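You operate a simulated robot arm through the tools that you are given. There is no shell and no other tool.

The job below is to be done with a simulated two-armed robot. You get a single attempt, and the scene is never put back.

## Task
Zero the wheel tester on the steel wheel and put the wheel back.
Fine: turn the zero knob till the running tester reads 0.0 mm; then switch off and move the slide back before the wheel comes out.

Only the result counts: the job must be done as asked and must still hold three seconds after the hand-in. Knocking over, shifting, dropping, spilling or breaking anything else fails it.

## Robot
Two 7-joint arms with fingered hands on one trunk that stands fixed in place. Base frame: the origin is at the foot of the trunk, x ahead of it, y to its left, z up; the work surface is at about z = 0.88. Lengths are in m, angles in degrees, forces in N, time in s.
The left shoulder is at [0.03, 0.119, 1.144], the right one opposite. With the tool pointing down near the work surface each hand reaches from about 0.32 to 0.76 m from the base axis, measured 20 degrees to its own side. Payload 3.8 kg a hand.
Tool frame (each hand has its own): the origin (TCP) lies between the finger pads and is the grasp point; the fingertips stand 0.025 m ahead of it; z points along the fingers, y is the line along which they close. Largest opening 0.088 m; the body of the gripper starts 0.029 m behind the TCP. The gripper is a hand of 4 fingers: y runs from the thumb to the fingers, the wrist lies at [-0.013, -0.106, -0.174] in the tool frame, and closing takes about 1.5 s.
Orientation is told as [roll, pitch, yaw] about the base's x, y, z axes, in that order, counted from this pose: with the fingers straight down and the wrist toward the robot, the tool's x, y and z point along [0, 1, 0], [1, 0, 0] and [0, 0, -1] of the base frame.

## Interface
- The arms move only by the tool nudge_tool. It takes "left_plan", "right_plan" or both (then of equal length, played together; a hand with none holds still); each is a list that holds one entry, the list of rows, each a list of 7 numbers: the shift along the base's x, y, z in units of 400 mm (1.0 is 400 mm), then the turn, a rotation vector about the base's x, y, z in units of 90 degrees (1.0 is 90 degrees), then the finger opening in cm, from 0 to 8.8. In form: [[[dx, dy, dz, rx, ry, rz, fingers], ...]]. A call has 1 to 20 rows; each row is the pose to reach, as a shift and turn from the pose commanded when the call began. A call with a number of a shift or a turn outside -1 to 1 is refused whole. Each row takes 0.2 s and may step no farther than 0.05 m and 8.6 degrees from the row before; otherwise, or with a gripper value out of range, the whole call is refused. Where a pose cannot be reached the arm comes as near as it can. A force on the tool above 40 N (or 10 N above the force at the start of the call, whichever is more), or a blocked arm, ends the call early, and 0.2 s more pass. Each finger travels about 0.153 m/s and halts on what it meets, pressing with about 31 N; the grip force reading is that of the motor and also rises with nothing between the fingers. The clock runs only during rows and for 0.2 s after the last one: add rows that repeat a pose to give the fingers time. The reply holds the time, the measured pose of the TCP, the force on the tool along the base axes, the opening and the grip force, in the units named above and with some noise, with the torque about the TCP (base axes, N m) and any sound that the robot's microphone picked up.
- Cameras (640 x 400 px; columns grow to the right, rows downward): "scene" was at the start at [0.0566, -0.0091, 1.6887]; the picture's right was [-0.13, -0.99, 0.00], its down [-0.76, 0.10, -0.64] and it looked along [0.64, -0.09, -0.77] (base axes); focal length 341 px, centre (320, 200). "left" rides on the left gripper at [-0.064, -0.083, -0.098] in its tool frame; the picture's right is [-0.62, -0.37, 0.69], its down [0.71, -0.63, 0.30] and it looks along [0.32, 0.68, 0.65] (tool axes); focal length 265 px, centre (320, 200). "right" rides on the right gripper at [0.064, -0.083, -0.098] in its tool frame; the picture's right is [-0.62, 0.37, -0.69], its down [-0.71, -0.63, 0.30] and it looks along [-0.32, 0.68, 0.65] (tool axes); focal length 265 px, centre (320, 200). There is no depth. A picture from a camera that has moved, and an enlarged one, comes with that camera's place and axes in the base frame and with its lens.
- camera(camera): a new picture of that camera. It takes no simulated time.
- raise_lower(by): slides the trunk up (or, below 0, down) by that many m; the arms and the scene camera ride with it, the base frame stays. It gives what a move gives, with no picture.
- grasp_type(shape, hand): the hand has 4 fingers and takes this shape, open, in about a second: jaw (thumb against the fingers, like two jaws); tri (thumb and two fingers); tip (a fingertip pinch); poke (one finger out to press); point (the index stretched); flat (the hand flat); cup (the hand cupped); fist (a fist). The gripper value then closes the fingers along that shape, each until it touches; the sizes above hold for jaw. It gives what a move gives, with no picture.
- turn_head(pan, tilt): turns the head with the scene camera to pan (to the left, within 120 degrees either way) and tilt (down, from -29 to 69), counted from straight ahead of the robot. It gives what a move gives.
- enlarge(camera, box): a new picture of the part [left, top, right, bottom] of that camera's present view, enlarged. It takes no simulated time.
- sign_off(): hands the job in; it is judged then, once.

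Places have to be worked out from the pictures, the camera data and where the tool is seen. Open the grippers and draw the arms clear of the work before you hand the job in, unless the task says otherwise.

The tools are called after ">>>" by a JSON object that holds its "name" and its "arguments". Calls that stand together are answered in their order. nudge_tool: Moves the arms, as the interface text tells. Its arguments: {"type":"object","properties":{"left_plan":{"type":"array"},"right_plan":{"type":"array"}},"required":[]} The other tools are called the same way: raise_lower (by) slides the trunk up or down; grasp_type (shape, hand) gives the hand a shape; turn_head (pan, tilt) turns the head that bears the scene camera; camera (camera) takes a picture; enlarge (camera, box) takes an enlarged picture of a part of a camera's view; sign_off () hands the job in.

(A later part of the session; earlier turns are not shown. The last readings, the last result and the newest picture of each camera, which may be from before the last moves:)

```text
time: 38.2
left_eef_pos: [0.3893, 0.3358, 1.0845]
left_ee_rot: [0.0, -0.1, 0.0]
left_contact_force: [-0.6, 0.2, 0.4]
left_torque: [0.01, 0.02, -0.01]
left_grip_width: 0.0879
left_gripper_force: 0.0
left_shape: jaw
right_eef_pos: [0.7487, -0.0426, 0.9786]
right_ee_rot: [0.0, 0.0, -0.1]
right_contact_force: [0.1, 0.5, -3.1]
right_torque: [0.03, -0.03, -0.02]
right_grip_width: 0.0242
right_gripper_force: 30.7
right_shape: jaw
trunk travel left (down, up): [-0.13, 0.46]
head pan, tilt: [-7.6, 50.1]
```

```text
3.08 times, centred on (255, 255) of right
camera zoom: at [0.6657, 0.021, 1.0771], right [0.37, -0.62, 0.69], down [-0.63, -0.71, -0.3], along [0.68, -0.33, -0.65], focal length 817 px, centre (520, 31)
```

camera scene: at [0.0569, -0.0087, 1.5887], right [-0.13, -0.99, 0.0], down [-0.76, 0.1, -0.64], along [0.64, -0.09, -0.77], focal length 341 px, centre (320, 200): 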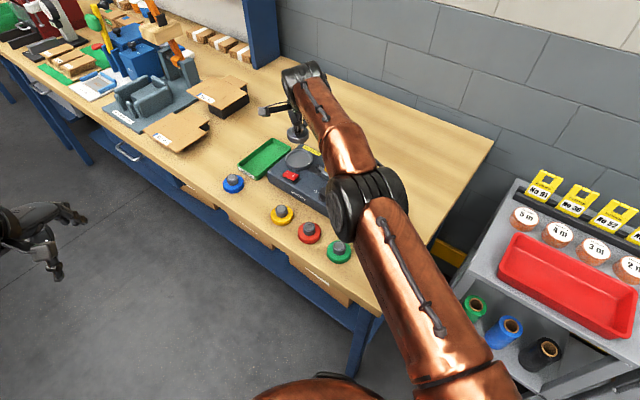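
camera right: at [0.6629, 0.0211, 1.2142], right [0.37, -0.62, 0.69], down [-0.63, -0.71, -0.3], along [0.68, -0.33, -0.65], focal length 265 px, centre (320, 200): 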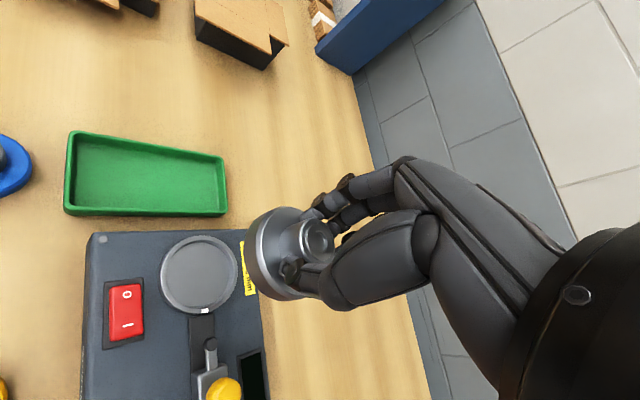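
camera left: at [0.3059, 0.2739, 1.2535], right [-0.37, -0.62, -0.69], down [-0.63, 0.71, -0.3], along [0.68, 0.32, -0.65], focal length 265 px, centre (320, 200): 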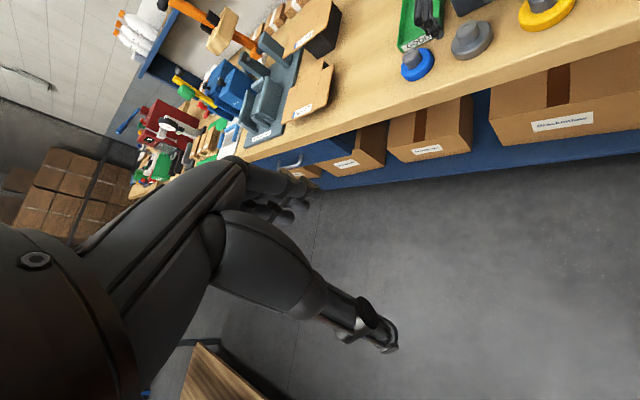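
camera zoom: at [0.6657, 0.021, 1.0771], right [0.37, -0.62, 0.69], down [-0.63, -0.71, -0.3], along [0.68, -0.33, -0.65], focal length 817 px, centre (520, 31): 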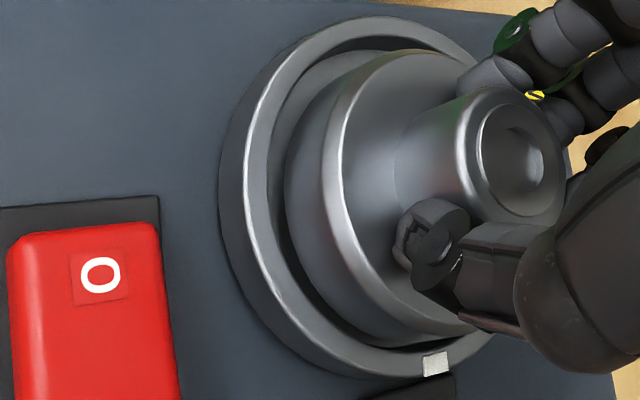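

There's still no contact below the previous touch height, so the wheel is inside the cup opening. I'll go on lowering.

>>> {"name": "nudge_tool", "arguments": {"right_plan": [[[0.001, -0.001, -0.006, 0, 0, 0, 2.0], [0.001, -0.001, -0.01, 0, 0, 0, 2.0], [0.001, -0.001, -0.01, 0, 0, 0, 2.0]]]}}

>>> {"name": "enlarge", "arguments": {"camera": "scene", "box": [288, 130, 316, 155]}}

>>> {"name": "enlarge", "arguments": {"camera": "right", "box": [210, 190, 300, 320]}}

```text
time: 39.0
left_eef_pos: [0.3888, 0.3357, 1.0846]
left_ee_rot: [-0.1, -0.1, 0.0]
left_contact_force: [0.2, 0.3, -0.9]
left_torque: [-0.01, 0.0, -0.01]
left_grip_width: 0.0878
left_gripper_force: 0.1
left_shape: jaw
right_eef_pos: [0.7493, -0.0438, 0.9753]
right_ee_rot: [0.0, -0.1, -0.1]
right_contact_force: [-0.6, 1.0, 2.8]
right_torque: [-0.01, -0.09, 0.08]
right_grip_width: 0.0243
right_gripper_force: 31.3
right_shape: jaw
trunk travel left (down, up): [-0.13, 0.46]
head pan, tilt: [-7.6, 50.1]
```

```text
16.00 times, centred on (302, 142) of scene
camera zoom: at [0.056, -0.0087, 1.5188], right [-0.13, -0.99, 0.0], down [-0.76, 0.1, -0.64], along [0.64, -0.09, -0.77], focal length 5450 px, centre (608, 1120)
```

zoom: 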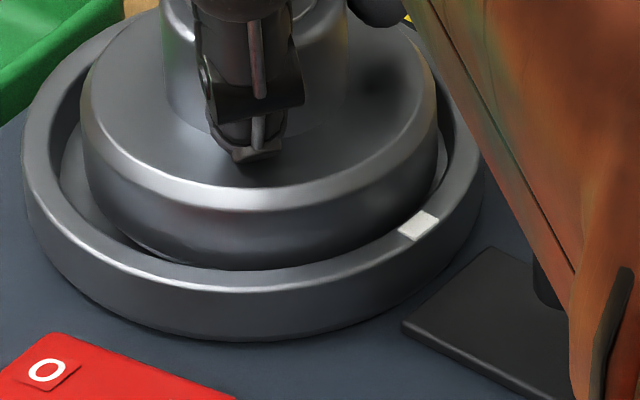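

```text
3.08 times, centred on (255, 255) of right
camera zoom: at [0.6654, 0.0204, 1.0744], right [0.37, -0.62, 0.69], down [-0.63, -0.71, -0.31], along [0.68, -0.33, -0.65], focal length 817 px, centre (520, 31)
```

zoom: 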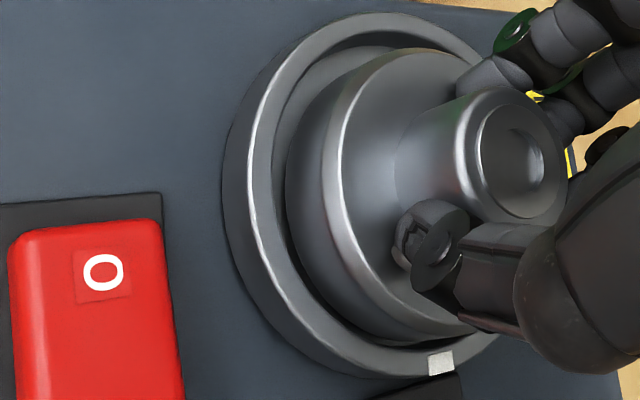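

Contact began at TCP z 0.975, about 6 mm lower than before, and the wheel's near bottom edge now hides behind the cup wall, so this is the cup floor. I'll press 1.5 mm more to confirm it's seated.

>>> {"name": "nudge_tool", "arguments": {"right_plan": [[[0, 0, -0.004, 0, 0, 0, 2.0], [0, 0, -0.004, 0, 0, 0, 2.0]]]}}

>>> {"name": "enlarge", "arguments": {"camera": "scene", "box": [288, 130, 316, 155]}}

```text
time: 39.6
left_eef_pos: [0.3883, 0.3362, 1.0839]
left_ee_rot: [0.1, 0.1, -0.1]
left_contact_force: [-0.1, 0.2, -0.5]
left_torque: [-0.02, 0.02, 0.01]
left_grip_width: 0.0881
left_gripper_force: 0.0
left_shape: jaw
right_eef_pos: [0.7472, -0.0448, 0.9752]
right_ee_rot: [0.0, -0.2, 0.0]
right_contact_force: [-1.4, 0.7, 7.6]
right_torque: [0.02, -0.29, 0.01]
right_grip_width: 0.0246
right_gripper_force: 30.8
right_shape: jaw
trunk travel left (down, up): [-0.13, 0.46]
head pan, tilt: [-7.6, 50.1]
```

```text
16.00 times, centred on (302, 142) of scene
camera zoom: at [0.0554, -0.0087, 1.5188], right [-0.13, -0.99, 0.0], down [-0.76, 0.1, -0.64], along [0.64, -0.09, -0.77], focal length 5450 px, centre (608, 1120)
```

zoom: 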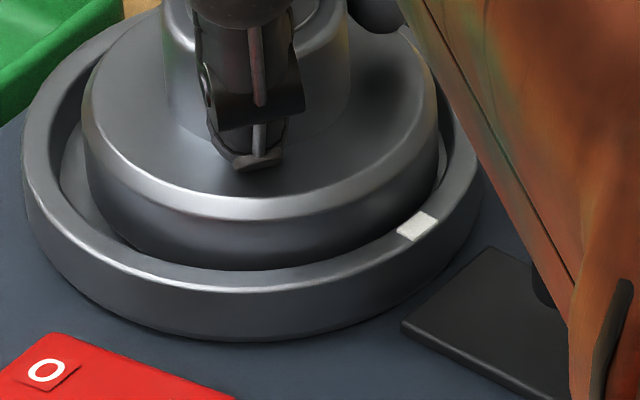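

The force rises to 7.6 N with no further drop, so the wheel is on the seat floor. I'll ease off a millimetre and open the fingers.

>>> {"name": "nudge_tool", "arguments": {"right_plan": [[[0, 0, 0.003, 0, 0, 0, 2.2], [0, 0, 0.003, 0, 0, 0, 3.0], [0, 0, 0.003, 0, 0, 0, 4.0], [0, 0, 0.003, 0, 0, 0, 5.0], [0, 0, 0.003, 0, 0, 0, 5.5], [0, 0, 0.003, 0, 0, 0, 5.5]]]}}

>>> {"name": "enlarge", "arguments": {"camera": "scene", "box": [288, 130, 316, 155]}}

>>> {"name": "enlarge", "arguments": {"camera": "right", "box": [210, 160, 360, 320]}}

```text
time: 41.0
left_eef_pos: [0.3891, 0.3361, 1.085]
left_ee_rot: [0.0, 0.0, 0.0]
left_contact_force: [0.4, -0.9, 0.1]
left_torque: [0.02, -0.02, 0.0]
left_grip_width: 0.0877
left_gripper_force: 0.0
left_shape: jaw
right_eef_pos: [0.7484, -0.0447, 0.9739]
right_ee_rot: [0.0, -0.1, -0.1]
right_contact_force: [-0.9, -0.1, 2.0]
right_torque: [-0.05, -0.03, 0.02]
right_grip_width: 0.0539
right_gripper_force: 0.1
right_shape: jaw
trunk travel left (down, up): [-0.13, 0.46]
head pan, tilt: [-7.6, 50.1]
```

```text
16.00 times, centred on (302, 142) of scene
camera zoom: at [0.0562, -0.0088, 1.5187], right [-0.13, -0.99, 0.0], down [-0.76, 0.1, -0.64], along [0.64, -0.09, -0.77], focal length 5450 px, centre (608, 1120)
```

zoom: 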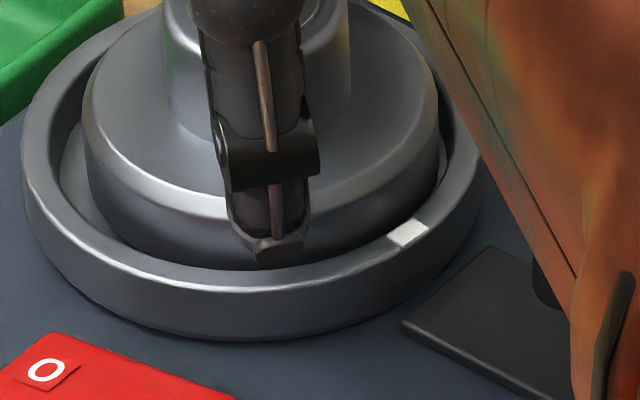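

```text
2.50 times, centred on (285, 240) of right
camera zoom: at [0.6655, 0.0201, 1.0731], right [0.37, -0.62, 0.69], down [-0.63, -0.71, -0.3], along [0.68, -0.33, -0.65], focal length 664 px, centre (408, 100)
```

zoom: 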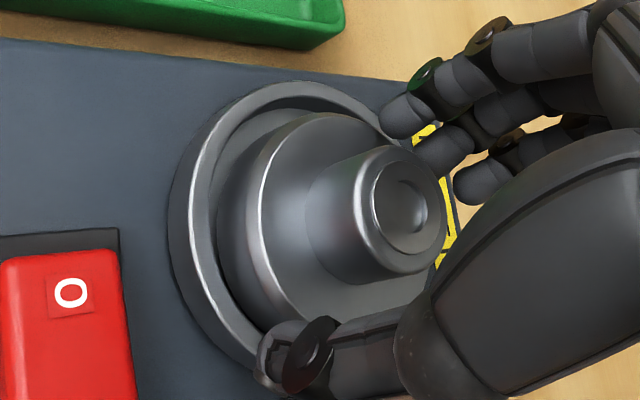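

The wheel stays in the cup. I'll lift the hand straight up and clear.

>>> {"name": "nudge_tool", "arguments": {"right_plan": [[[0, 0, 0.03, 0, 0, 0, 5.5], [0, 0, 0.1, 0, 0, 0, 5.5], [0, 0, 0.2, 0, 0, 0, 6.5], [0, 0, 0.3, 0, 0, 0, 8.0], [0, 0, 0.3, 0, 0, 0, 8.8]]]}}

>>> {"name": "camera", "arguments": {"camera": "right"}}

>>> {"name": "camera", "arguments": {"camera": "scene"}}

>>> {"name": "enlarge", "arguments": {"camera": "scene", "box": [270, 110, 350, 190]}}

```text
time: 42.2
left_eef_pos: [0.3883, 0.3365, 1.0839]
left_ee_rot: [0.0, 0.0, 0.0]
left_contact_force: [-0.1, -0.7, -0.5]
left_torque: [0.01, -0.02, 0.03]
left_grip_width: 0.0878
left_gripper_force: 0.1
left_shape: jaw
right_eef_pos: [0.733, -0.0517, 1.0899]
right_ee_rot: [0.0, 0.1, -0.1]
right_contact_force: [-0.1, 0.5, 0.0]
right_torque: [0.01, 0.01, -0.01]
right_grip_width: 0.0874
right_gripper_force: 0.1
right_shape: jaw
right hand out of reach, approached as far as the arm can: row 2, 3, 4, 5
trunk travel left (down, up): [-0.13, 0.46]
head pan, tilt: [-7.6, 50.1]
```

```text
taken
camera right: at [0.6499, 0.0133, 1.1881], right [0.37, -0.62, 0.69], down [-0.63, -0.71, -0.3], along [0.68, -0.33, -0.65], focal length 265 px, centre (320, 200)
```

right: 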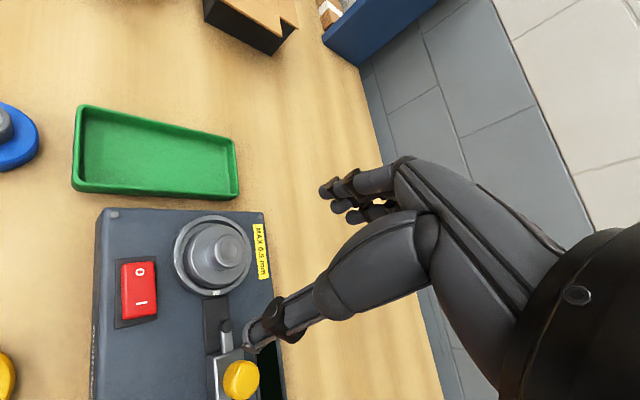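

```text
taken
camera scene: at [0.057, -0.0088, 1.5187], right [-0.13, -0.99, 0.0], down [-0.76, 0.1, -0.64], along [0.64, -0.09, -0.77], focal length 341 px, centre (320, 200)
```

scene: 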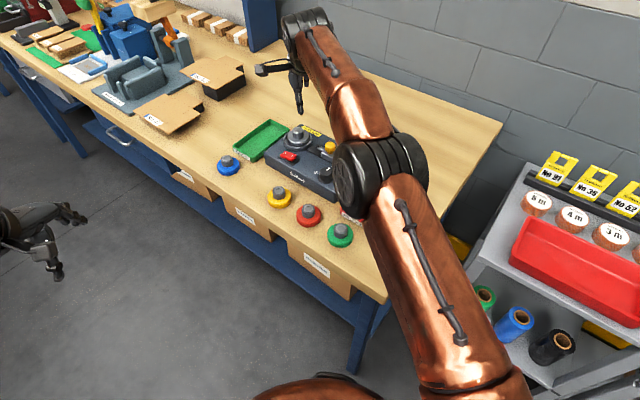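

```text
5.00 times, centred on (310, 150) of scene
camera zoom: at [0.057, -0.0088, 1.5187], right [-0.13, -0.99, 0.0], down [-0.76, 0.1, -0.64], along [0.64, -0.09, -0.77], focal length 1703 px, centre (370, 450)
```

zoom: 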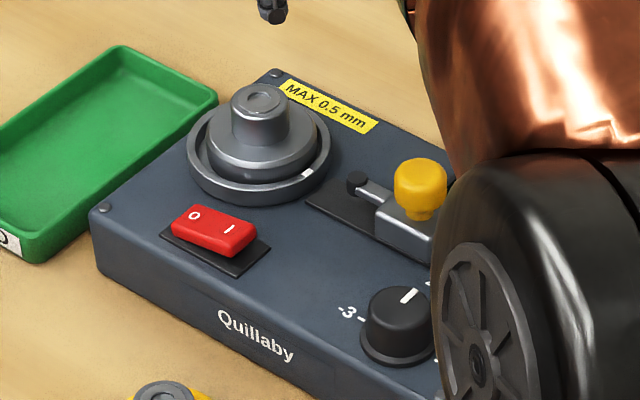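

The wheel sits level in the cup. Next is the slide: its yellow knob is at about (0.677, -0.116, 0.97) and travels at 45° toward the seat. I'll bring the hand over it with yaw 45°, so that thumb and fingers straddle it along the travel.

>>> {"name": "nudge_tool", "arguments": {"right_plan": [[[-0.02, -0.025, 0, 0, 0, 0.083, 8.0], [-0.05, -0.055, 0, 0, 0, 0.167, 7.0], [-0.08, -0.085, 0, 0, 0, 0.25, 6.0], [-0.11, -0.12, 0, 0, 0, 0.333, 5.5], [-0.14, -0.16, -0.02, 0, 0, 0.417, 5.5], [-0.14, -0.16, -0.04, 0, 0, 0.5, 5.5], [-0.14, -0.16, -0.04, 0, 0, 0.5, 5.5]]]}}

>>> {"name": "camera", "arguments": {"camera": "right"}}

>>> {"name": "enlarge", "arguments": {"camera": "scene", "box": [270, 90, 370, 200]}}

```text
time: 43.8
left_eef_pos: [0.387, 0.3363, 1.084]
left_ee_rot: [0.0, 0.1, 0.1]
left_contact_force: [0.7, -0.5, -0.4]
left_torque: [0.02, -0.01, 0.01]
left_grip_width: 0.0878
left_gripper_force: 0.2
left_shape: jaw
right_eef_pos: [0.6787, -0.1142, 1.0737]
right_ee_rot: [0.1, 0.0, 45.1]
right_contact_force: [0.0, 1.1, 0.0]
right_torque: [0.02, 0.01, 0.02]
right_grip_width: 0.0554
right_gripper_force: 0.0
right_shape: jaw
trunk travel left (down, up): [-0.13, 0.46]
head pan, tilt: [-7.6, 50.1]
```

```text
taken
camera right: at [0.5733, -0.1272, 1.1722], right [0.7, -0.18, 0.69], down [0.06, -0.95, -0.3], along [0.71, 0.25, -0.65], focal length 265 px, centre (320, 200)
```

right: 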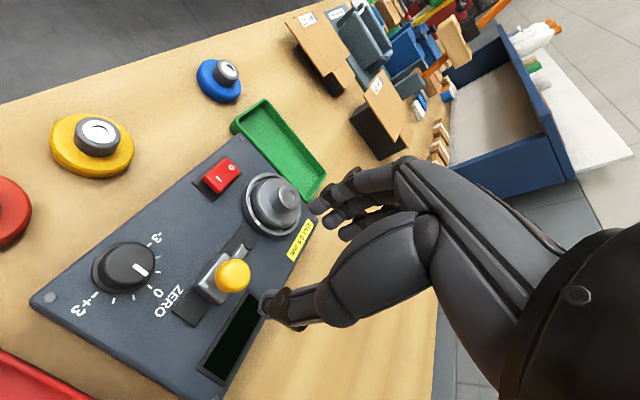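

```text
3.64 times, centred on (320, 145) of scene
camera zoom: at [0.0561, -0.009, 1.5187], right [-0.13, -0.99, 0.0], down [-0.76, 0.1, -0.64], along [0.64, -0.09, -0.77], focal length 1238 px, centre (320, 400)
```

zoom: 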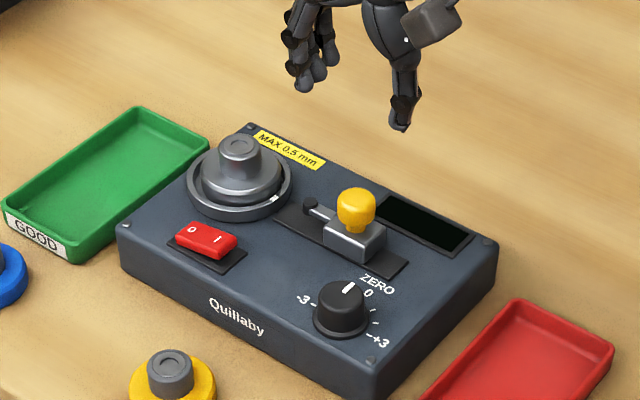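

The view is clear: the knob sits at about (0.678, -0.117, 0.966), almost under the TCP. I'll lower the open hand around it to z 0.985.

>>> {"name": "nudge_tool", "arguments": {"right_plan": [[[-0.002, -0.007, -0.08, 0, 0, 0, 5.5], [-0.002, -0.007, -0.16, 0, 0, 0, 5.5], [-0.002, -0.007, -0.222, 0, 0, 0, 5.5], [-0.002, -0.007, -0.222, 0, 0, 0, 5.5]]]}}

>>> {"name": "enlarge", "arguments": {"camera": "right", "box": [200, 150, 400, 330]}}

>>> {"name": "enlarge", "arguments": {"camera": "scene", "box": [270, 90, 370, 200]}}

```text
time: 44.8
left_eef_pos: [0.3876, 0.3362, 1.084]
left_ee_rot: [0.1, 0.0, 0.0]
left_contact_force: [-0.6, -0.6, 0.0]
left_torque: [-0.05, 0.02, 0.0]
left_grip_width: 0.0879
left_gripper_force: 0.1
left_shape: jaw
right_eef_pos: [0.6764, -0.115, 0.9849]
right_ee_rot: [0.1, 0.1, 44.9]
right_contact_force: [-0.6, 0.1, -0.7]
right_torque: [0.02, -0.02, -0.01]
right_grip_width: 0.0554
right_gripper_force: 0.0
right_shape: jaw
trunk travel left (down, up): [-0.13, 0.46]
head pan, tilt: [-7.6, 50.1]
```

```text
2.22 times, centred on (300, 240) of right
camera zoom: at [0.572, -0.1278, 1.0835], right [0.7, -0.18, 0.69], down [0.06, -0.95, -0.3], along [0.71, 0.25, -0.65], focal length 590 px, centre (364, 111)
```

zoom: 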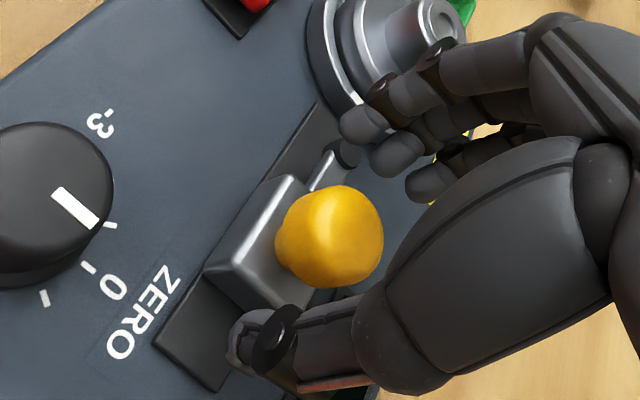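

```text
3.64 times, centred on (320, 145) of scene
camera zoom: at [0.0564, -0.0088, 1.5187], right [-0.13, -0.99, 0.0], down [-0.76, 0.1, -0.64], along [0.64, -0.09, -0.77], focal length 1238 px, centre (320, 400)
```

zoom: 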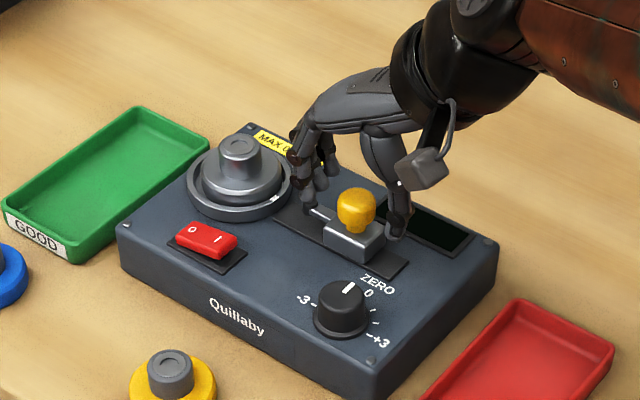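

The knob is between thumb and fingers but about 4 mm off sideways. I'll shift across and narrow the opening so that it's caged.

>>> {"name": "nudge_tool", "arguments": {"right_plan": [[[0.0075, -0.0075, 0, 0, 0, 0, 5.0], [0.0075, -0.0075, -0.005, 0, 0, 0, 4.0], [0.0075, -0.0075, -0.005, 0, 0, 0, 3.2], [0.0075, -0.0075, -0.005, 0, 0, 0, 3.2]]]}}

>>> {"name": "enlarge", "arguments": {"camera": "right", "box": [200, 150, 400, 330]}}

>>> {"name": "enlarge", "arguments": {"camera": "scene", "box": [290, 110, 350, 180]}}

```text
time: 45.8
left_eef_pos: [0.3883, 0.3359, 1.0848]
left_ee_rot: [0.0, 0.1, 0.0]
left_contact_force: [-0.2, -0.1, 0.2]
left_torque: [-0.01, -0.03, -0.03]
left_grip_width: 0.0878
left_gripper_force: 0.1
left_shape: jaw
right_eef_pos: [0.6801, -0.1177, 0.9833]
right_ee_rot: [0.0, 0.1, 44.9]
right_contact_force: [0.6, 0.9, 0.1]
right_torque: [0.02, 0.0, -0.01]
right_grip_width: 0.0324
right_gripper_force: 0.0
right_shape: jaw
trunk travel left (down, up): [-0.13, 0.46]
head pan, tilt: [-7.6, 50.1]
```

```text
2.22 times, centred on (300, 240) of right
camera zoom: at [0.5759, -0.1317, 1.0819], right [0.7, -0.18, 0.69], down [0.06, -0.95, -0.3], along [0.71, 0.25, -0.65], focal length 590 px, centre (364, 111)
```

zoom: 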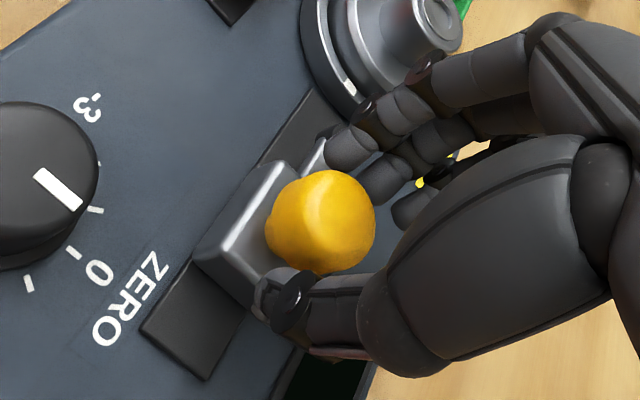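

```text
5.71 times, centred on (320, 145) of scene
camera zoom: at [0.0566, -0.0089, 1.5187], right [-0.13, -0.99, 0.0], down [-0.76, 0.1, -0.64], along [0.64, -0.09, -0.77], focal length 1946 px, centre (320, 514)
```

zoom: 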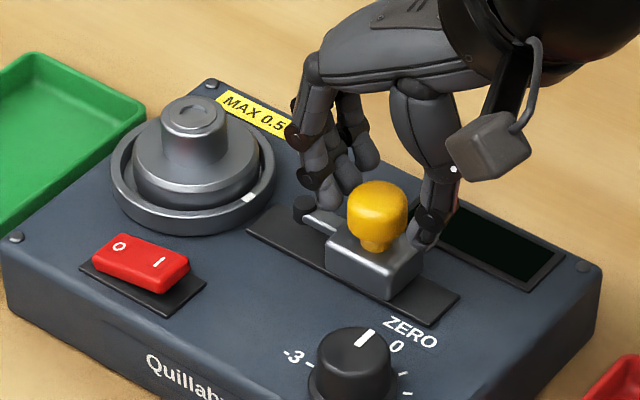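

The knob is caged between thumb and fingers. I'll push the slide along the 45° line toward the wheel, 12 mm at first, and watch the forces.

>>> {"name": "nudge_tool", "arguments": {"right_plan": [[[0.007, 0.007, 0, 0, 0, 0, 3.2], [0.014, 0.014, 0, 0, 0, 0, 3.2], [0.0212, 0.0212, 0, 0, 0, 0, 3.2], [0.0212, 0.0212, 0, 0, 0, 0, 3.2]]]}}

>>> {"name": "enlarge", "arguments": {"camera": "scene", "box": [290, 110, 350, 180]}}

```text
time: 46.8
left_eef_pos: [0.3874, 0.3356, 1.0841]
left_ee_rot: [0.0, 0.0, -0.1]
left_contact_force: [0.1, 0.1, 0.4]
left_torque: [0.02, 0.0, 0.01]
left_grip_width: 0.088
left_gripper_force: 0.2
left_shape: jaw
right_eef_pos: [0.6882, -0.1124, 0.983]
right_ee_rot: [0.0, -0.1, 44.8]
right_contact_force: [-1.7, -0.9, 0.5]
right_torque: [-0.06, 0.05, -0.02]
right_grip_width: 0.0337
right_gripper_force: 0.0
right_shape: jaw
trunk travel left (down, up): [-0.13, 0.46]
head pan, tilt: [-7.6, 50.1]
```

```text
5.71 times, centred on (320, 145) of scene
camera zoom: at [0.0562, -0.0093, 1.5187], right [-0.13, -0.99, 0.0], down [-0.76, 0.1, -0.64], along [0.64, -0.09, -0.77], focal length 1946 px, centre (320, 514)
```

zoom: 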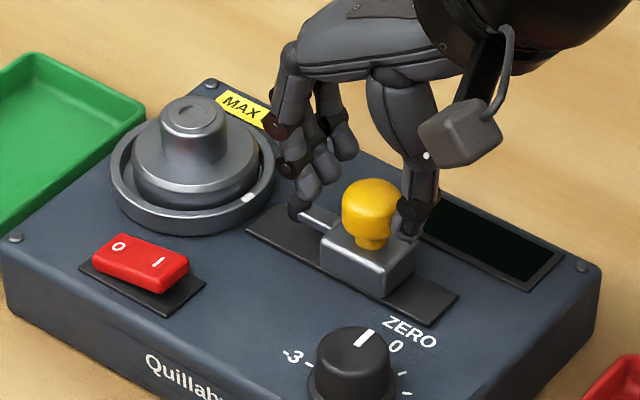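

The thumb is now pushing and the slide has begun to move. I'll continue another 16 mm.

>>> {"name": "nudge_tool", "arguments": {"right_plan": [[[0.007, 0.007, 0, 0, 0, 0, 3.2], [0.014, 0.014, 0, 0, 0, 0, 3.2], [0.0212, 0.0212, 0, 0, 0, 0, 3.2], [0.0283, 0.0283, 0, 0, 0, 0, 3.2], [0.0283, 0.0283, 0, 0, 0, 0, 3.2]]]}}

>>> {"name": "enlarge", "arguments": {"camera": "scene", "box": [290, 110, 350, 180]}}

```text
time: 48.0
left_eef_pos: [0.3889, 0.3371, 1.0842]
left_ee_rot: [0.0, 0.0, 0.0]
left_contact_force: [-0.1, 0.4, -0.3]
left_torque: [0.0, 0.02, 0.03]
left_grip_width: 0.0879
left_gripper_force: 0.1
left_shape: jaw
right_eef_pos: [0.6989, -0.0996, 0.9829]
right_ee_rot: [0.0, -0.1, 45.0]
right_contact_force: [-0.2, -0.6, -0.3]
right_torque: [0.03, 0.01, 0.0]
right_grip_width: 0.0328
right_gripper_force: 0.0
right_shape: jaw
trunk travel left (down, up): [-0.13, 0.46]
head pan, tilt: [-7.6, 50.1]
```

```text
5.71 times, centred on (320, 145) of scene
camera zoom: at [0.0566, -0.009, 1.5187], right [-0.13, -0.99, 0.0], down [-0.76, 0.1, -0.64], along [0.64, -0.09, -0.77], focal length 1946 px, centre (320, 514)
```

zoom: 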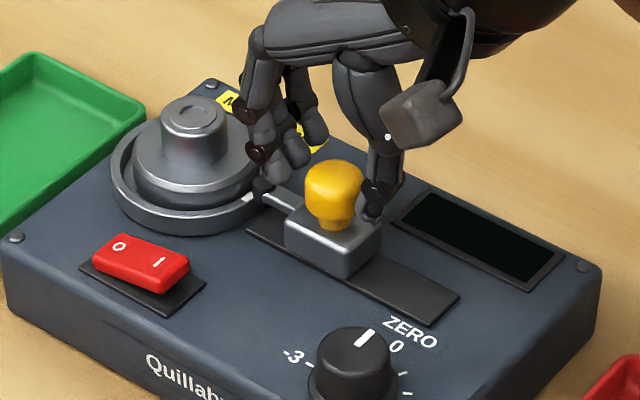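

The probe tip is now close to the wheel rim. I'll continue in 2 mm steps and watch for the contact force.

>>> {"name": "nudge_tool", "arguments": {"right_plan": [[[0.0035, 0.0035, 0, 0, 0, 0, 3.2], [0.0071, 0.0071, 0, 0, 0, 0, 3.2], [0.0071, 0.0071, 0, 0, 0, 0, 3.2]]]}}

>>> {"name": "enlarge", "arguments": {"camera": "scene", "box": [295, 120, 335, 160]}}

>>> {"name": "enlarge", "arguments": {"camera": "right", "box": [240, 60, 440, 300]}}

```text
time: 48.8
left_eef_pos: [0.3887, 0.3358, 1.0842]
left_ee_rot: [0.0, 0.0, 0.0]
left_contact_force: [-0.6, 0.1, -0.1]
left_torque: [0.05, 0.0, -0.03]
left_grip_width: 0.0877
left_gripper_force: 0.1
left_shape: jaw
right_eef_pos: [0.7031, -0.0949, 0.9837]
right_ee_rot: [0.0, 0.0, 44.8]
right_contact_force: [0.0, 0.4, -0.9]
right_torque: [-0.02, -0.01, 0.02]
right_grip_width: 0.0324
right_gripper_force: 0.0
right_shape: jaw
trunk travel left (down, up): [-0.13, 0.46]
head pan, tilt: [-7.6, 50.1]
```

```text
10.00 times, centred on (315, 140) of scene
camera zoom: at [0.0566, -0.0089, 1.5187], right [-0.13, -0.99, 0.0], down [-0.76, 0.1, -0.64], along [0.64, -0.09, -0.77], focal length 3406 px, centre (370, 800)
```

zoom: 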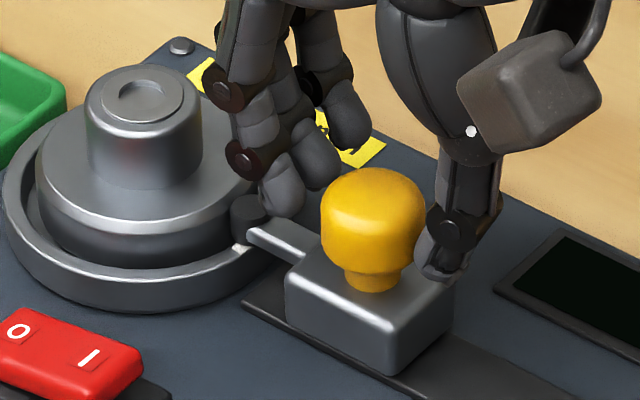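

```text
1.67 times, centred on (340, 180) of right
camera zoom: at [0.5988, -0.1088, 1.082], right [0.7, -0.18, 0.69], down [0.06, -0.95, -0.3], along [0.71, 0.25, -0.65], focal length 442 px, centre (287, 233)
```

zoom: 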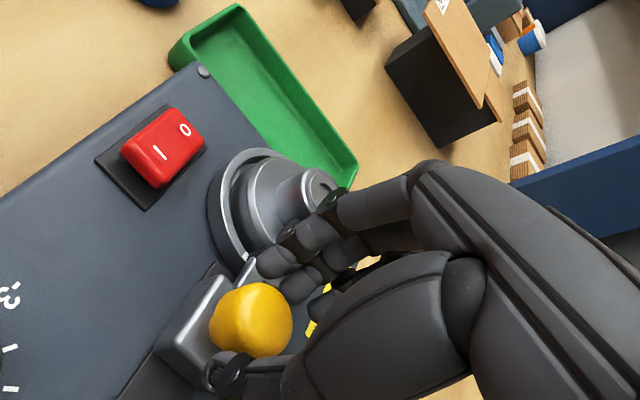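

The tip looks nearly at the rim and there's no contact force yet. I'll go another 3 mm.

>>> {"name": "nudge_tool", "arguments": {"right_plan": [[[0.0026, 0.0026, 0, 0, 0, 0, 3.2], [0.0053, 0.0053, 0, 0, 0, 0, 3.2], [0.0053, 0.0053, 0, 0, 0, 0, 3.2]]]}}

>>> {"name": "enlarge", "arguments": {"camera": "scene", "box": [295, 120, 335, 160]}}

```text
time: 49.6
left_eef_pos: [0.3873, 0.3358, 1.0854]
left_ee_rot: [0.0, 0.0, 0.0]
left_contact_force: [-0.2, -0.6, 0.7]
left_torque: [0.0, 0.0, 0.01]
left_grip_width: 0.0878
left_gripper_force: 0.0
left_shape: jaw
right_eef_pos: [0.7051, -0.0943, 0.9845]
right_ee_rot: [0.0, 0.0, 44.9]
right_contact_force: [-0.6, -0.7, -0.2]
right_torque: [-0.01, -0.02, 0.03]
right_grip_width: 0.0326
right_gripper_force: 0.1
right_shape: jaw
trunk travel left (down, up): [-0.13, 0.46]
head pan, tilt: [-7.6, 50.1]
```

```text
10.00 times, centred on (315, 140) of scene
camera zoom: at [0.0566, -0.009, 1.5187], right [-0.13, -0.99, 0.0], down [-0.76, 0.1, -0.64], along [0.64, -0.09, -0.77], focal length 3406 px, centre (370, 800)
```

zoom: 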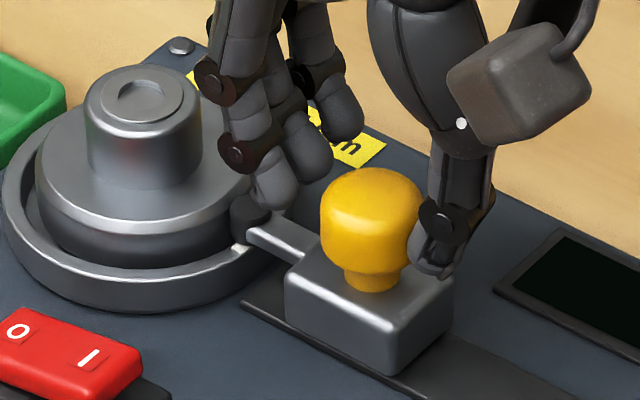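

The slide itself did not move in that step, since the thumb was still closing a gap. I'll push on another 4 mm.

>>> {"name": "nudge_tool", "arguments": {"right_plan": [[[0.0035, 0.0035, 0, 0, 0, 0, 3.2], [0.0071, 0.0071, 0, 0, 0, 0, 3.2], [0.0071, 0.0071, 0, 0, 0, 0, 3.2], [0.0071, 0.0071, 0, 0, 0, 0, 3.2]]]}}

>>> {"name": "enlarge", "arguments": {"camera": "scene", "box": [295, 120, 335, 160]}}

```text
time: 50.6
left_eef_pos: [0.388, 0.3367, 1.0854]
left_ee_rot: [0.0, 0.0, -0.1]
left_contact_force: [0.4, 0.2, 0.0]
left_torque: [-0.01, 0.02, 0.01]
left_grip_width: 0.0877
left_gripper_force: 0.1
left_shape: jaw
right_eef_pos: [0.7063, -0.0912, 0.9834]
right_ee_rot: [0.0, 0.0, 44.9]
right_contact_force: [-1.3, -0.7, 1.1]
right_torque: [-0.01, 0.07, -0.01]
right_grip_width: 0.0335
right_gripper_force: 0.0
right_shape: jaw
trunk travel left (down, up): [-0.13, 0.46]
head pan, tilt: [-7.6, 50.1]
```

```text
10.00 times, centred on (315, 140) of scene
camera zoom: at [0.0563, -0.0092, 1.5187], right [-0.13, -0.99, 0.0], down [-0.76, 0.1, -0.64], along [0.64, -0.09, -0.77], focal length 3406 px, centre (370, 800)
```

zoom: 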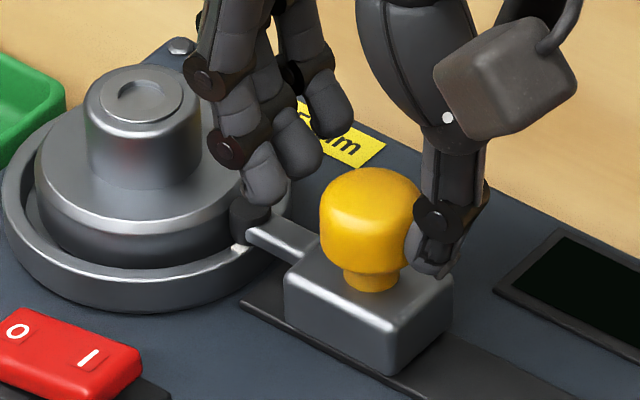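

The ball hasn't moved while the thumb presses lightly, so the probe may already touch the rim. I'll push 2 mm more to see whether the force builds.

>>> {"name": "nudge_tool", "arguments": {"right_plan": [[[0.0035, 0.0035, 0, 0, 0, 0, 3.2], [0.0035, 0.0035, 0, 0, 0, 0, 3.2], [0.0035, 0.0035, 0, 0, 0, 0, 3.2]]]}}

>>> {"name": "enlarge", "arguments": {"camera": "scene", "box": [295, 120, 335, 160]}}

>>> {"name": "enlarge", "arguments": {"camera": "right", "box": [220, 130, 360, 300]}}

```text
time: 51.4
left_eef_pos: [0.3871, 0.3364, 1.0848]
left_ee_rot: [0.0, 0.0, 0.0]
left_contact_force: [-0.7, -0.1, 0.0]
left_torque: [-0.01, 0.03, 0.0]
left_grip_width: 0.0877
left_gripper_force: 0.1
left_shape: jaw
right_eef_pos: [0.7076, -0.091, 0.9833]
right_ee_rot: [0.1, 0.0, 44.9]
right_contact_force: [-3.1, -2.3, 0.3]
right_torque: [-0.05, 0.09, -0.01]
right_grip_width: 0.0349
right_gripper_force: 0.0
right_shape: jaw
trunk travel left (down, up): [-0.13, 0.46]
head pan, tilt: [-7.6, 50.1]
```

```text
10.00 times, centred on (315, 140) of scene
camera zoom: at [0.0561, -0.0093, 1.5187], right [-0.13, -0.99, 0.0], down [-0.76, 0.1, -0.64], along [0.64, -0.09, -0.77], focal length 3406 px, centre (370, 800)
```

zoom: 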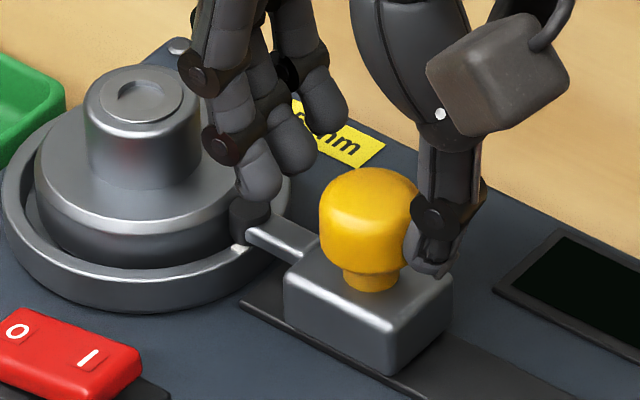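

```text
2.35 times, centred on (290, 215) of right
camera zoom: at [0.6046, -0.1037, 1.0823], right [0.7, -0.18, 0.69], down [0.06, -0.95, -0.3], along [0.71, 0.25, -0.65], focal length 624 px, centre (391, 165)
```

zoom: 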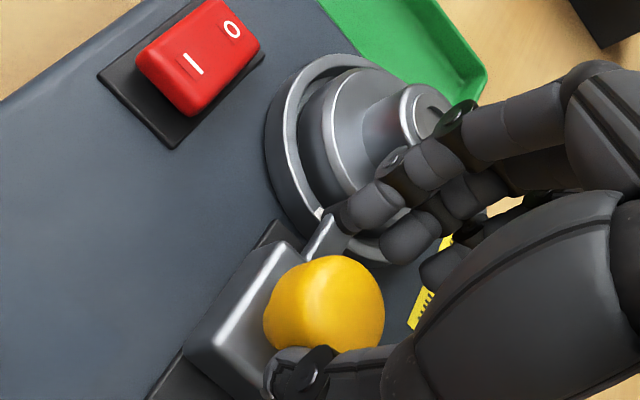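

The force is 4 N with no more travel, so the probe is resting on the wheel rim. I'll back the thumb off slightly, open a little and lift straight up.

>>> {"name": "nudge_tool", "arguments": {"right_plan": [[[-0.007, -0.007, 0, 0, 0, 0, 3.6], [-0.007, -0.007, 0.01, 0, 0, 0, 4.2], [-0.007, -0.007, 0.06, 0, 0, 0, 4.5], [-0.007, -0.007, 0.15, 0, 0, 0, 4.5], [-0.007, -0.007, 0.25, 0, 0, 0, 4.5], [-0.007, -0.007, 0.25, 0, 0, 0, 4.5]]]}}

>>> {"name": "enlarge", "arguments": {"camera": "scene", "box": [280, 110, 350, 180]}}

>>> {"name": "camera", "arguments": {"camera": "right"}}

```text
time: 52.8
left_eef_pos: [0.3891, 0.3352, 1.0855]
left_ee_rot: [0.0, 0.0, 0.1]
left_contact_force: [-0.5, 0.0, -0.2]
left_torque: [-0.03, 0.0, -0.01]
left_grip_width: 0.0878
left_gripper_force: 0.1
left_shape: jaw
right_eef_pos: [0.7053, -0.0944, 1.0829]
right_ee_rot: [0.0, 0.1, 44.9]
right_contact_force: [-0.1, 0.7, 0.3]
right_torque: [0.01, 0.04, 0.0]
right_grip_width: 0.0447
right_gripper_force: 0.0
right_shape: jaw
trunk travel left (down, up): [-0.13, 0.46]
head pan, tilt: [-7.6, 50.1]
```

```text
5.71 times, centred on (315, 145) of scene
camera zoom: at [0.0567, -0.0093, 1.5187], right [-0.13, -0.99, 0.0], down [-0.76, 0.1, -0.64], along [0.64, -0.09, -0.77], focal length 1946 px, centre (349, 514)
```

zoom: 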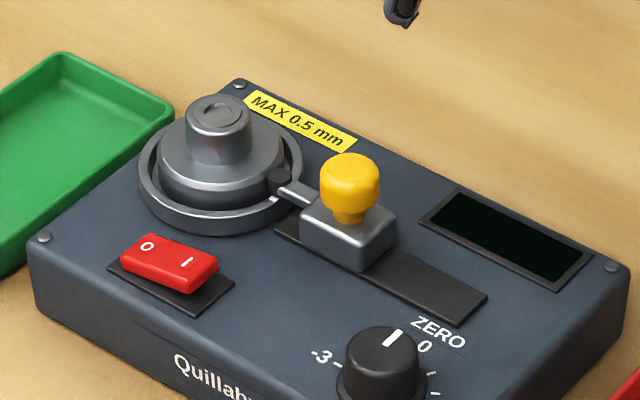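

```text
taken
camera right: at [0.6017, -0.1075, 1.1818], right [0.7, -0.18, 0.69], down [0.06, -0.95, -0.3], along [0.71, 0.25, -0.65], focal length 265 px, centre (320, 200)
```

right: 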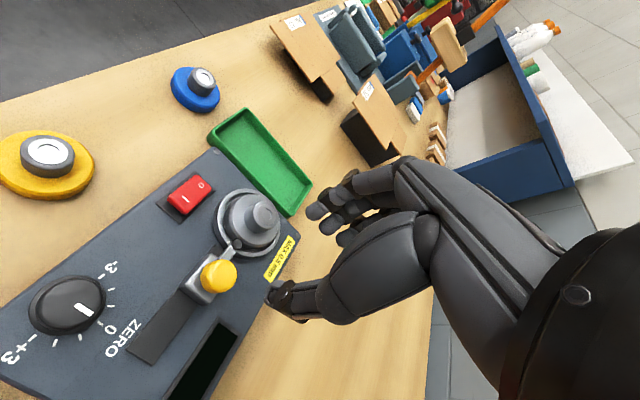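

The probe looks in contact with the rim. I'll zoom in to verify.

>>> {"name": "enlarge", "arguments": {"camera": "scene", "box": [294, 125, 326, 155]}}

>>> {"name": "enlarge", "arguments": {"camera": "right", "box": [160, 170, 300, 310]}}

```text
13.33 times, centred on (310, 140) of scene
camera zoom: at [0.0567, -0.0093, 1.5187], right [-0.13, -0.99, 0.0], down [-0.76, 0.1, -0.64], along [0.64, -0.09, -0.77], focal length 4541 px, centre (453, 1000)
```

zoom: 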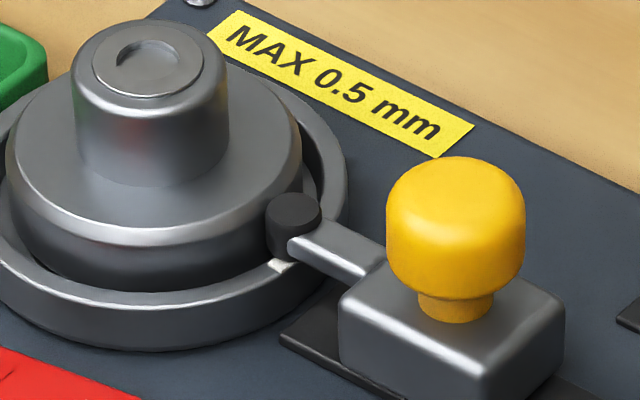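

```text
2.86 times, centred on (230, 240) of right
camera zoom: at [0.6017, -0.1075, 1.1818], right [0.7, -0.18, 0.69], down [0.06, -0.95, -0.3], along [0.71, 0.25, -0.65], focal length 758 px, centre (577, 86)
```

zoom: 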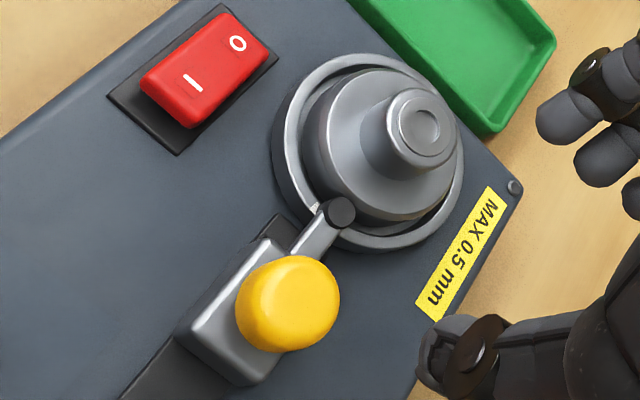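

The black probe tip touches the rim. Next is the switch: its "I" end is at about (0.686, -0.024, 0.940). I'll put the right hand into the poke shape and look at where the finger ends up.

>>> {"name": "grasp_type", "arguments": {"hand": "right", "shape": "poke"}}

>>> {"name": "camera", "arguments": {"camera": "right"}}

>>> {"name": "enlarge", "arguments": {"camera": "scene", "box": [280, 60, 380, 160]}}

```text
time: 53.7
left_eef_pos: [0.3883, 0.3369, 1.0839]
left_ee_rot: [0.0, 0.0, 0.0]
left_contact_force: [-0.2, 0.3, -1.0]
left_torque: [0.03, 0.03, 0.02]
left_grip_width: 0.0874
left_gripper_force: 0.1
left_shape: jaw
right_eef_pos: [0.7059, -0.0946, 1.0827]
right_ee_rot: [0.0, 0.0, 45.0]
right_contact_force: [0.7, 0.7, -0.9]
right_torque: [0.0, -0.02, -0.02]
right_grip_width: 0.0
right_gripper_force: 0.1
right_shape: poke
trunk travel left (down, up): [-0.13, 0.46]
head pan, tilt: [-7.6, 50.1]
```

```text
taken
camera right: at [0.6017, -0.1073, 1.1814], right [0.7, -0.18, 0.69], down [0.06, -0.95, -0.3], along [0.71, 0.25, -0.65], focal length 265 px, centre (320, 200)
```

right: 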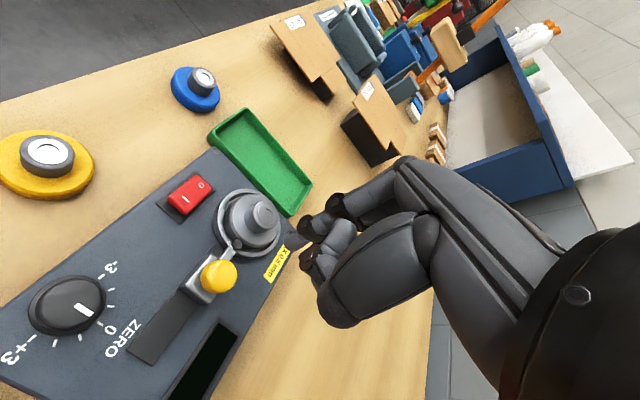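

```text
4.00 times, centred on (330, 110) of scene
camera zoom: at [0.0567, -0.0089, 1.5187], right [-0.13, -0.99, 0.0], down [-0.76, 0.1, -0.64], along [0.64, -0.09, -0.77], focal length 1362 px, centre (280, 560)
```

zoom: 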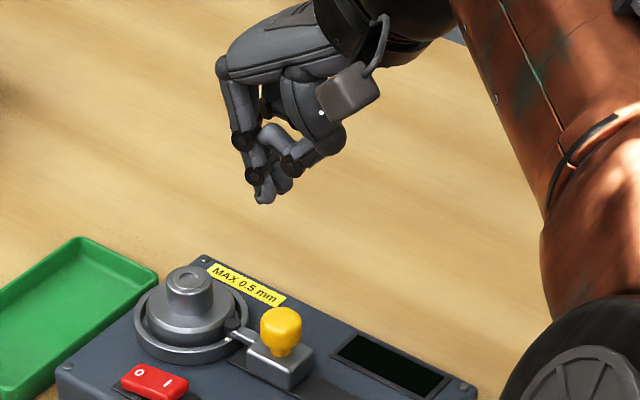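

The poke finger points down. I'll zoom in to locate its tip relative to the TCP.

>>> {"name": "enlarge", "arguments": {"camera": "right", "box": [250, 170, 370, 300]}}

>>> {"name": "enlarge", "arguments": {"camera": "scene", "box": [320, 70, 360, 115]}}

>>> {"name": "camera", "arguments": {"camera": "left"}}

```text
3.08 times, centred on (310, 235) of right
camera zoom: at [0.6017, -0.1073, 1.1814], right [0.7, -0.18, 0.69], down [0.06, -0.95, -0.3], along [0.71, 0.25, -0.65], focal length 817 px, centre (351, 92)
```

zoom: 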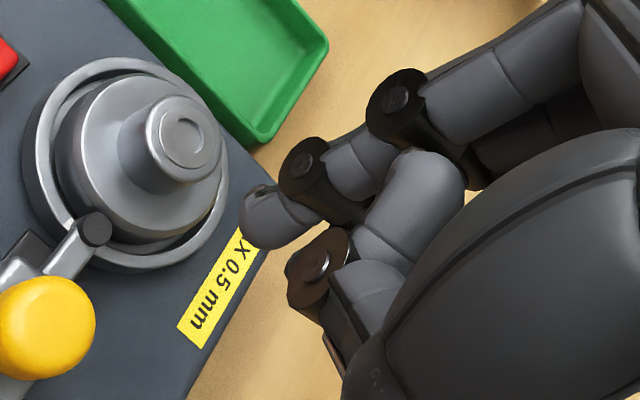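

```text
8.89 times, centred on (340, 92) of scene
camera zoom: at [0.0567, -0.0089, 1.5187], right [-0.13, -0.99, 0.0], down [-0.76, 0.1, -0.64], along [0.64, -0.09, -0.77], focal length 3028 px, centre (142, 1156)
```

zoom: 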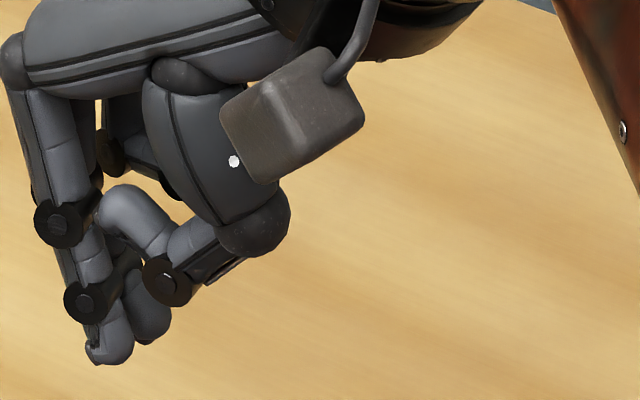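

```text
taken
camera left: at [0.306, 0.2739, 1.1833], right [-0.37, -0.62, -0.69], down [-0.63, 0.71, -0.3], along [0.68, 0.32, -0.65], focal length 265 px, centre (320, 200)
```

left: 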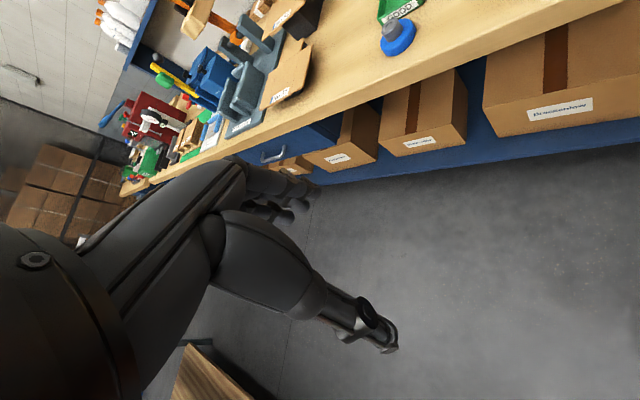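

Triangulating the poke fingertip puts it about 10 mm to tool +x and 22 mm ahead of the TCP. I'll move it above the "I" end of the switch with yaw 55°, staying high first.

>>> {"name": "nudge_tool", "arguments": {"right_plan": [[[-0.015, 0.08, -0.03, 0, 0, 0.055, 0], [-0.035, 0.158, -0.07, 0, 0, 0.111, 0], [-0.035, 0.158, -0.107, 0, 0, 0.111, 0], [-0.035, 0.158, -0.107, 0, 0, 0.111, 0]]]}}

>>> {"name": "camera", "arguments": {"camera": "right"}}

>>> {"name": "enlarge", "arguments": {"camera": "right", "box": [200, 170, 350, 300]}}

>>> {"name": "enlarge", "arguments": {"camera": "scene", "box": [270, 80, 350, 180]}}

```text
time: 54.7
left_eef_pos: [0.3881, 0.3368, 1.0833]
left_ee_rot: [-0.1, 0.0, 0.0]
left_contact_force: [-0.8, -0.7, 0.6]
left_torque: [0.01, -0.02, 0.0]
left_grip_width: 0.0877
left_gripper_force: 0.0
left_shape: jaw
right_eef_pos: [0.6928, -0.0292, 1.0421]
right_ee_rot: [0.0, 0.1, 54.9]
right_contact_force: [0.1, -0.6, -0.3]
right_torque: [-0.02, 0.04, 0.03]
right_grip_width: 0.0
right_gripper_force: 0.2
right_shape: poke
trunk travel left (down, up): [-0.13, 0.46]
head pan, tilt: [-7.6, 50.1]
```

```text
taken
camera right: at [0.5928, -0.0603, 1.1401], right [0.72, -0.05, 0.69], down [0.22, -0.93, -0.3], along [0.66, 0.37, -0.65], focal length 265 px, centre (320, 200)
```

right: 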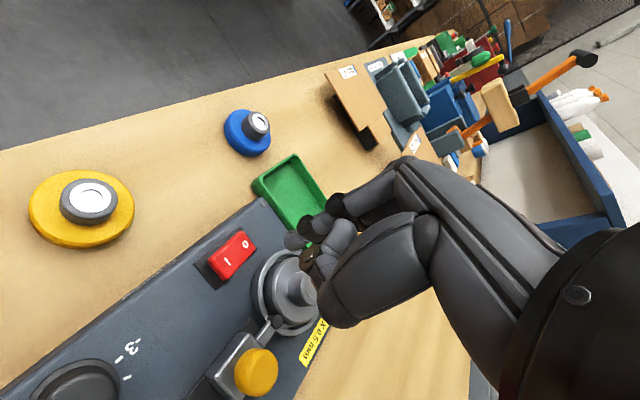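

```text
3.08 times, centred on (275, 235) of right
camera zoom: at [0.5928, -0.0603, 1.1401], right [0.72, -0.05, 0.69], down [0.22, -0.93, -0.3], along [0.66, 0.37, -0.65], focal length 817 px, centre (458, 92)
```

zoom: 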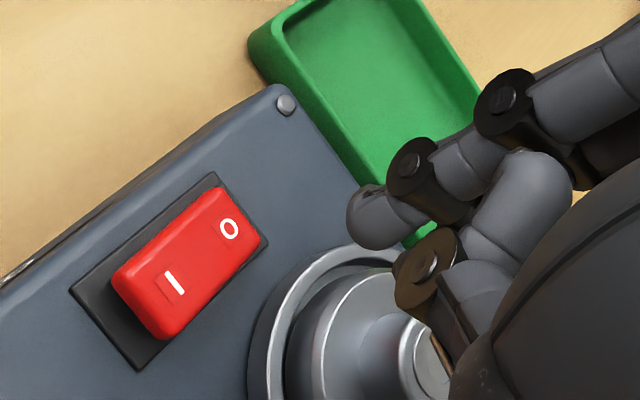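

```text
4.00 times, centred on (310, 130) of scene
camera zoom: at [0.0566, -0.0086, 1.5187], right [-0.13, -0.99, 0.0], down [-0.76, 0.1, -0.64], along [0.64, -0.09, -0.77], focal length 1362 px, centre (360, 480)
```

zoom: 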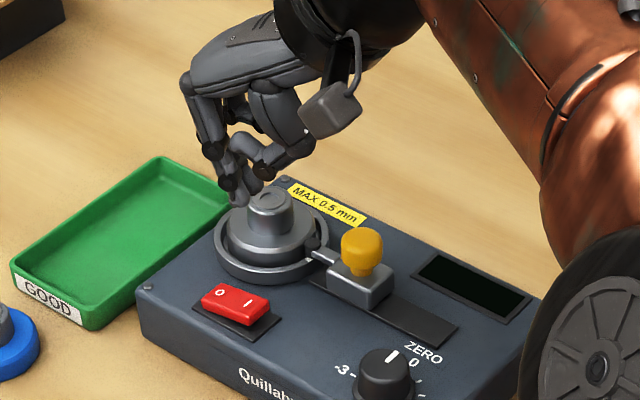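

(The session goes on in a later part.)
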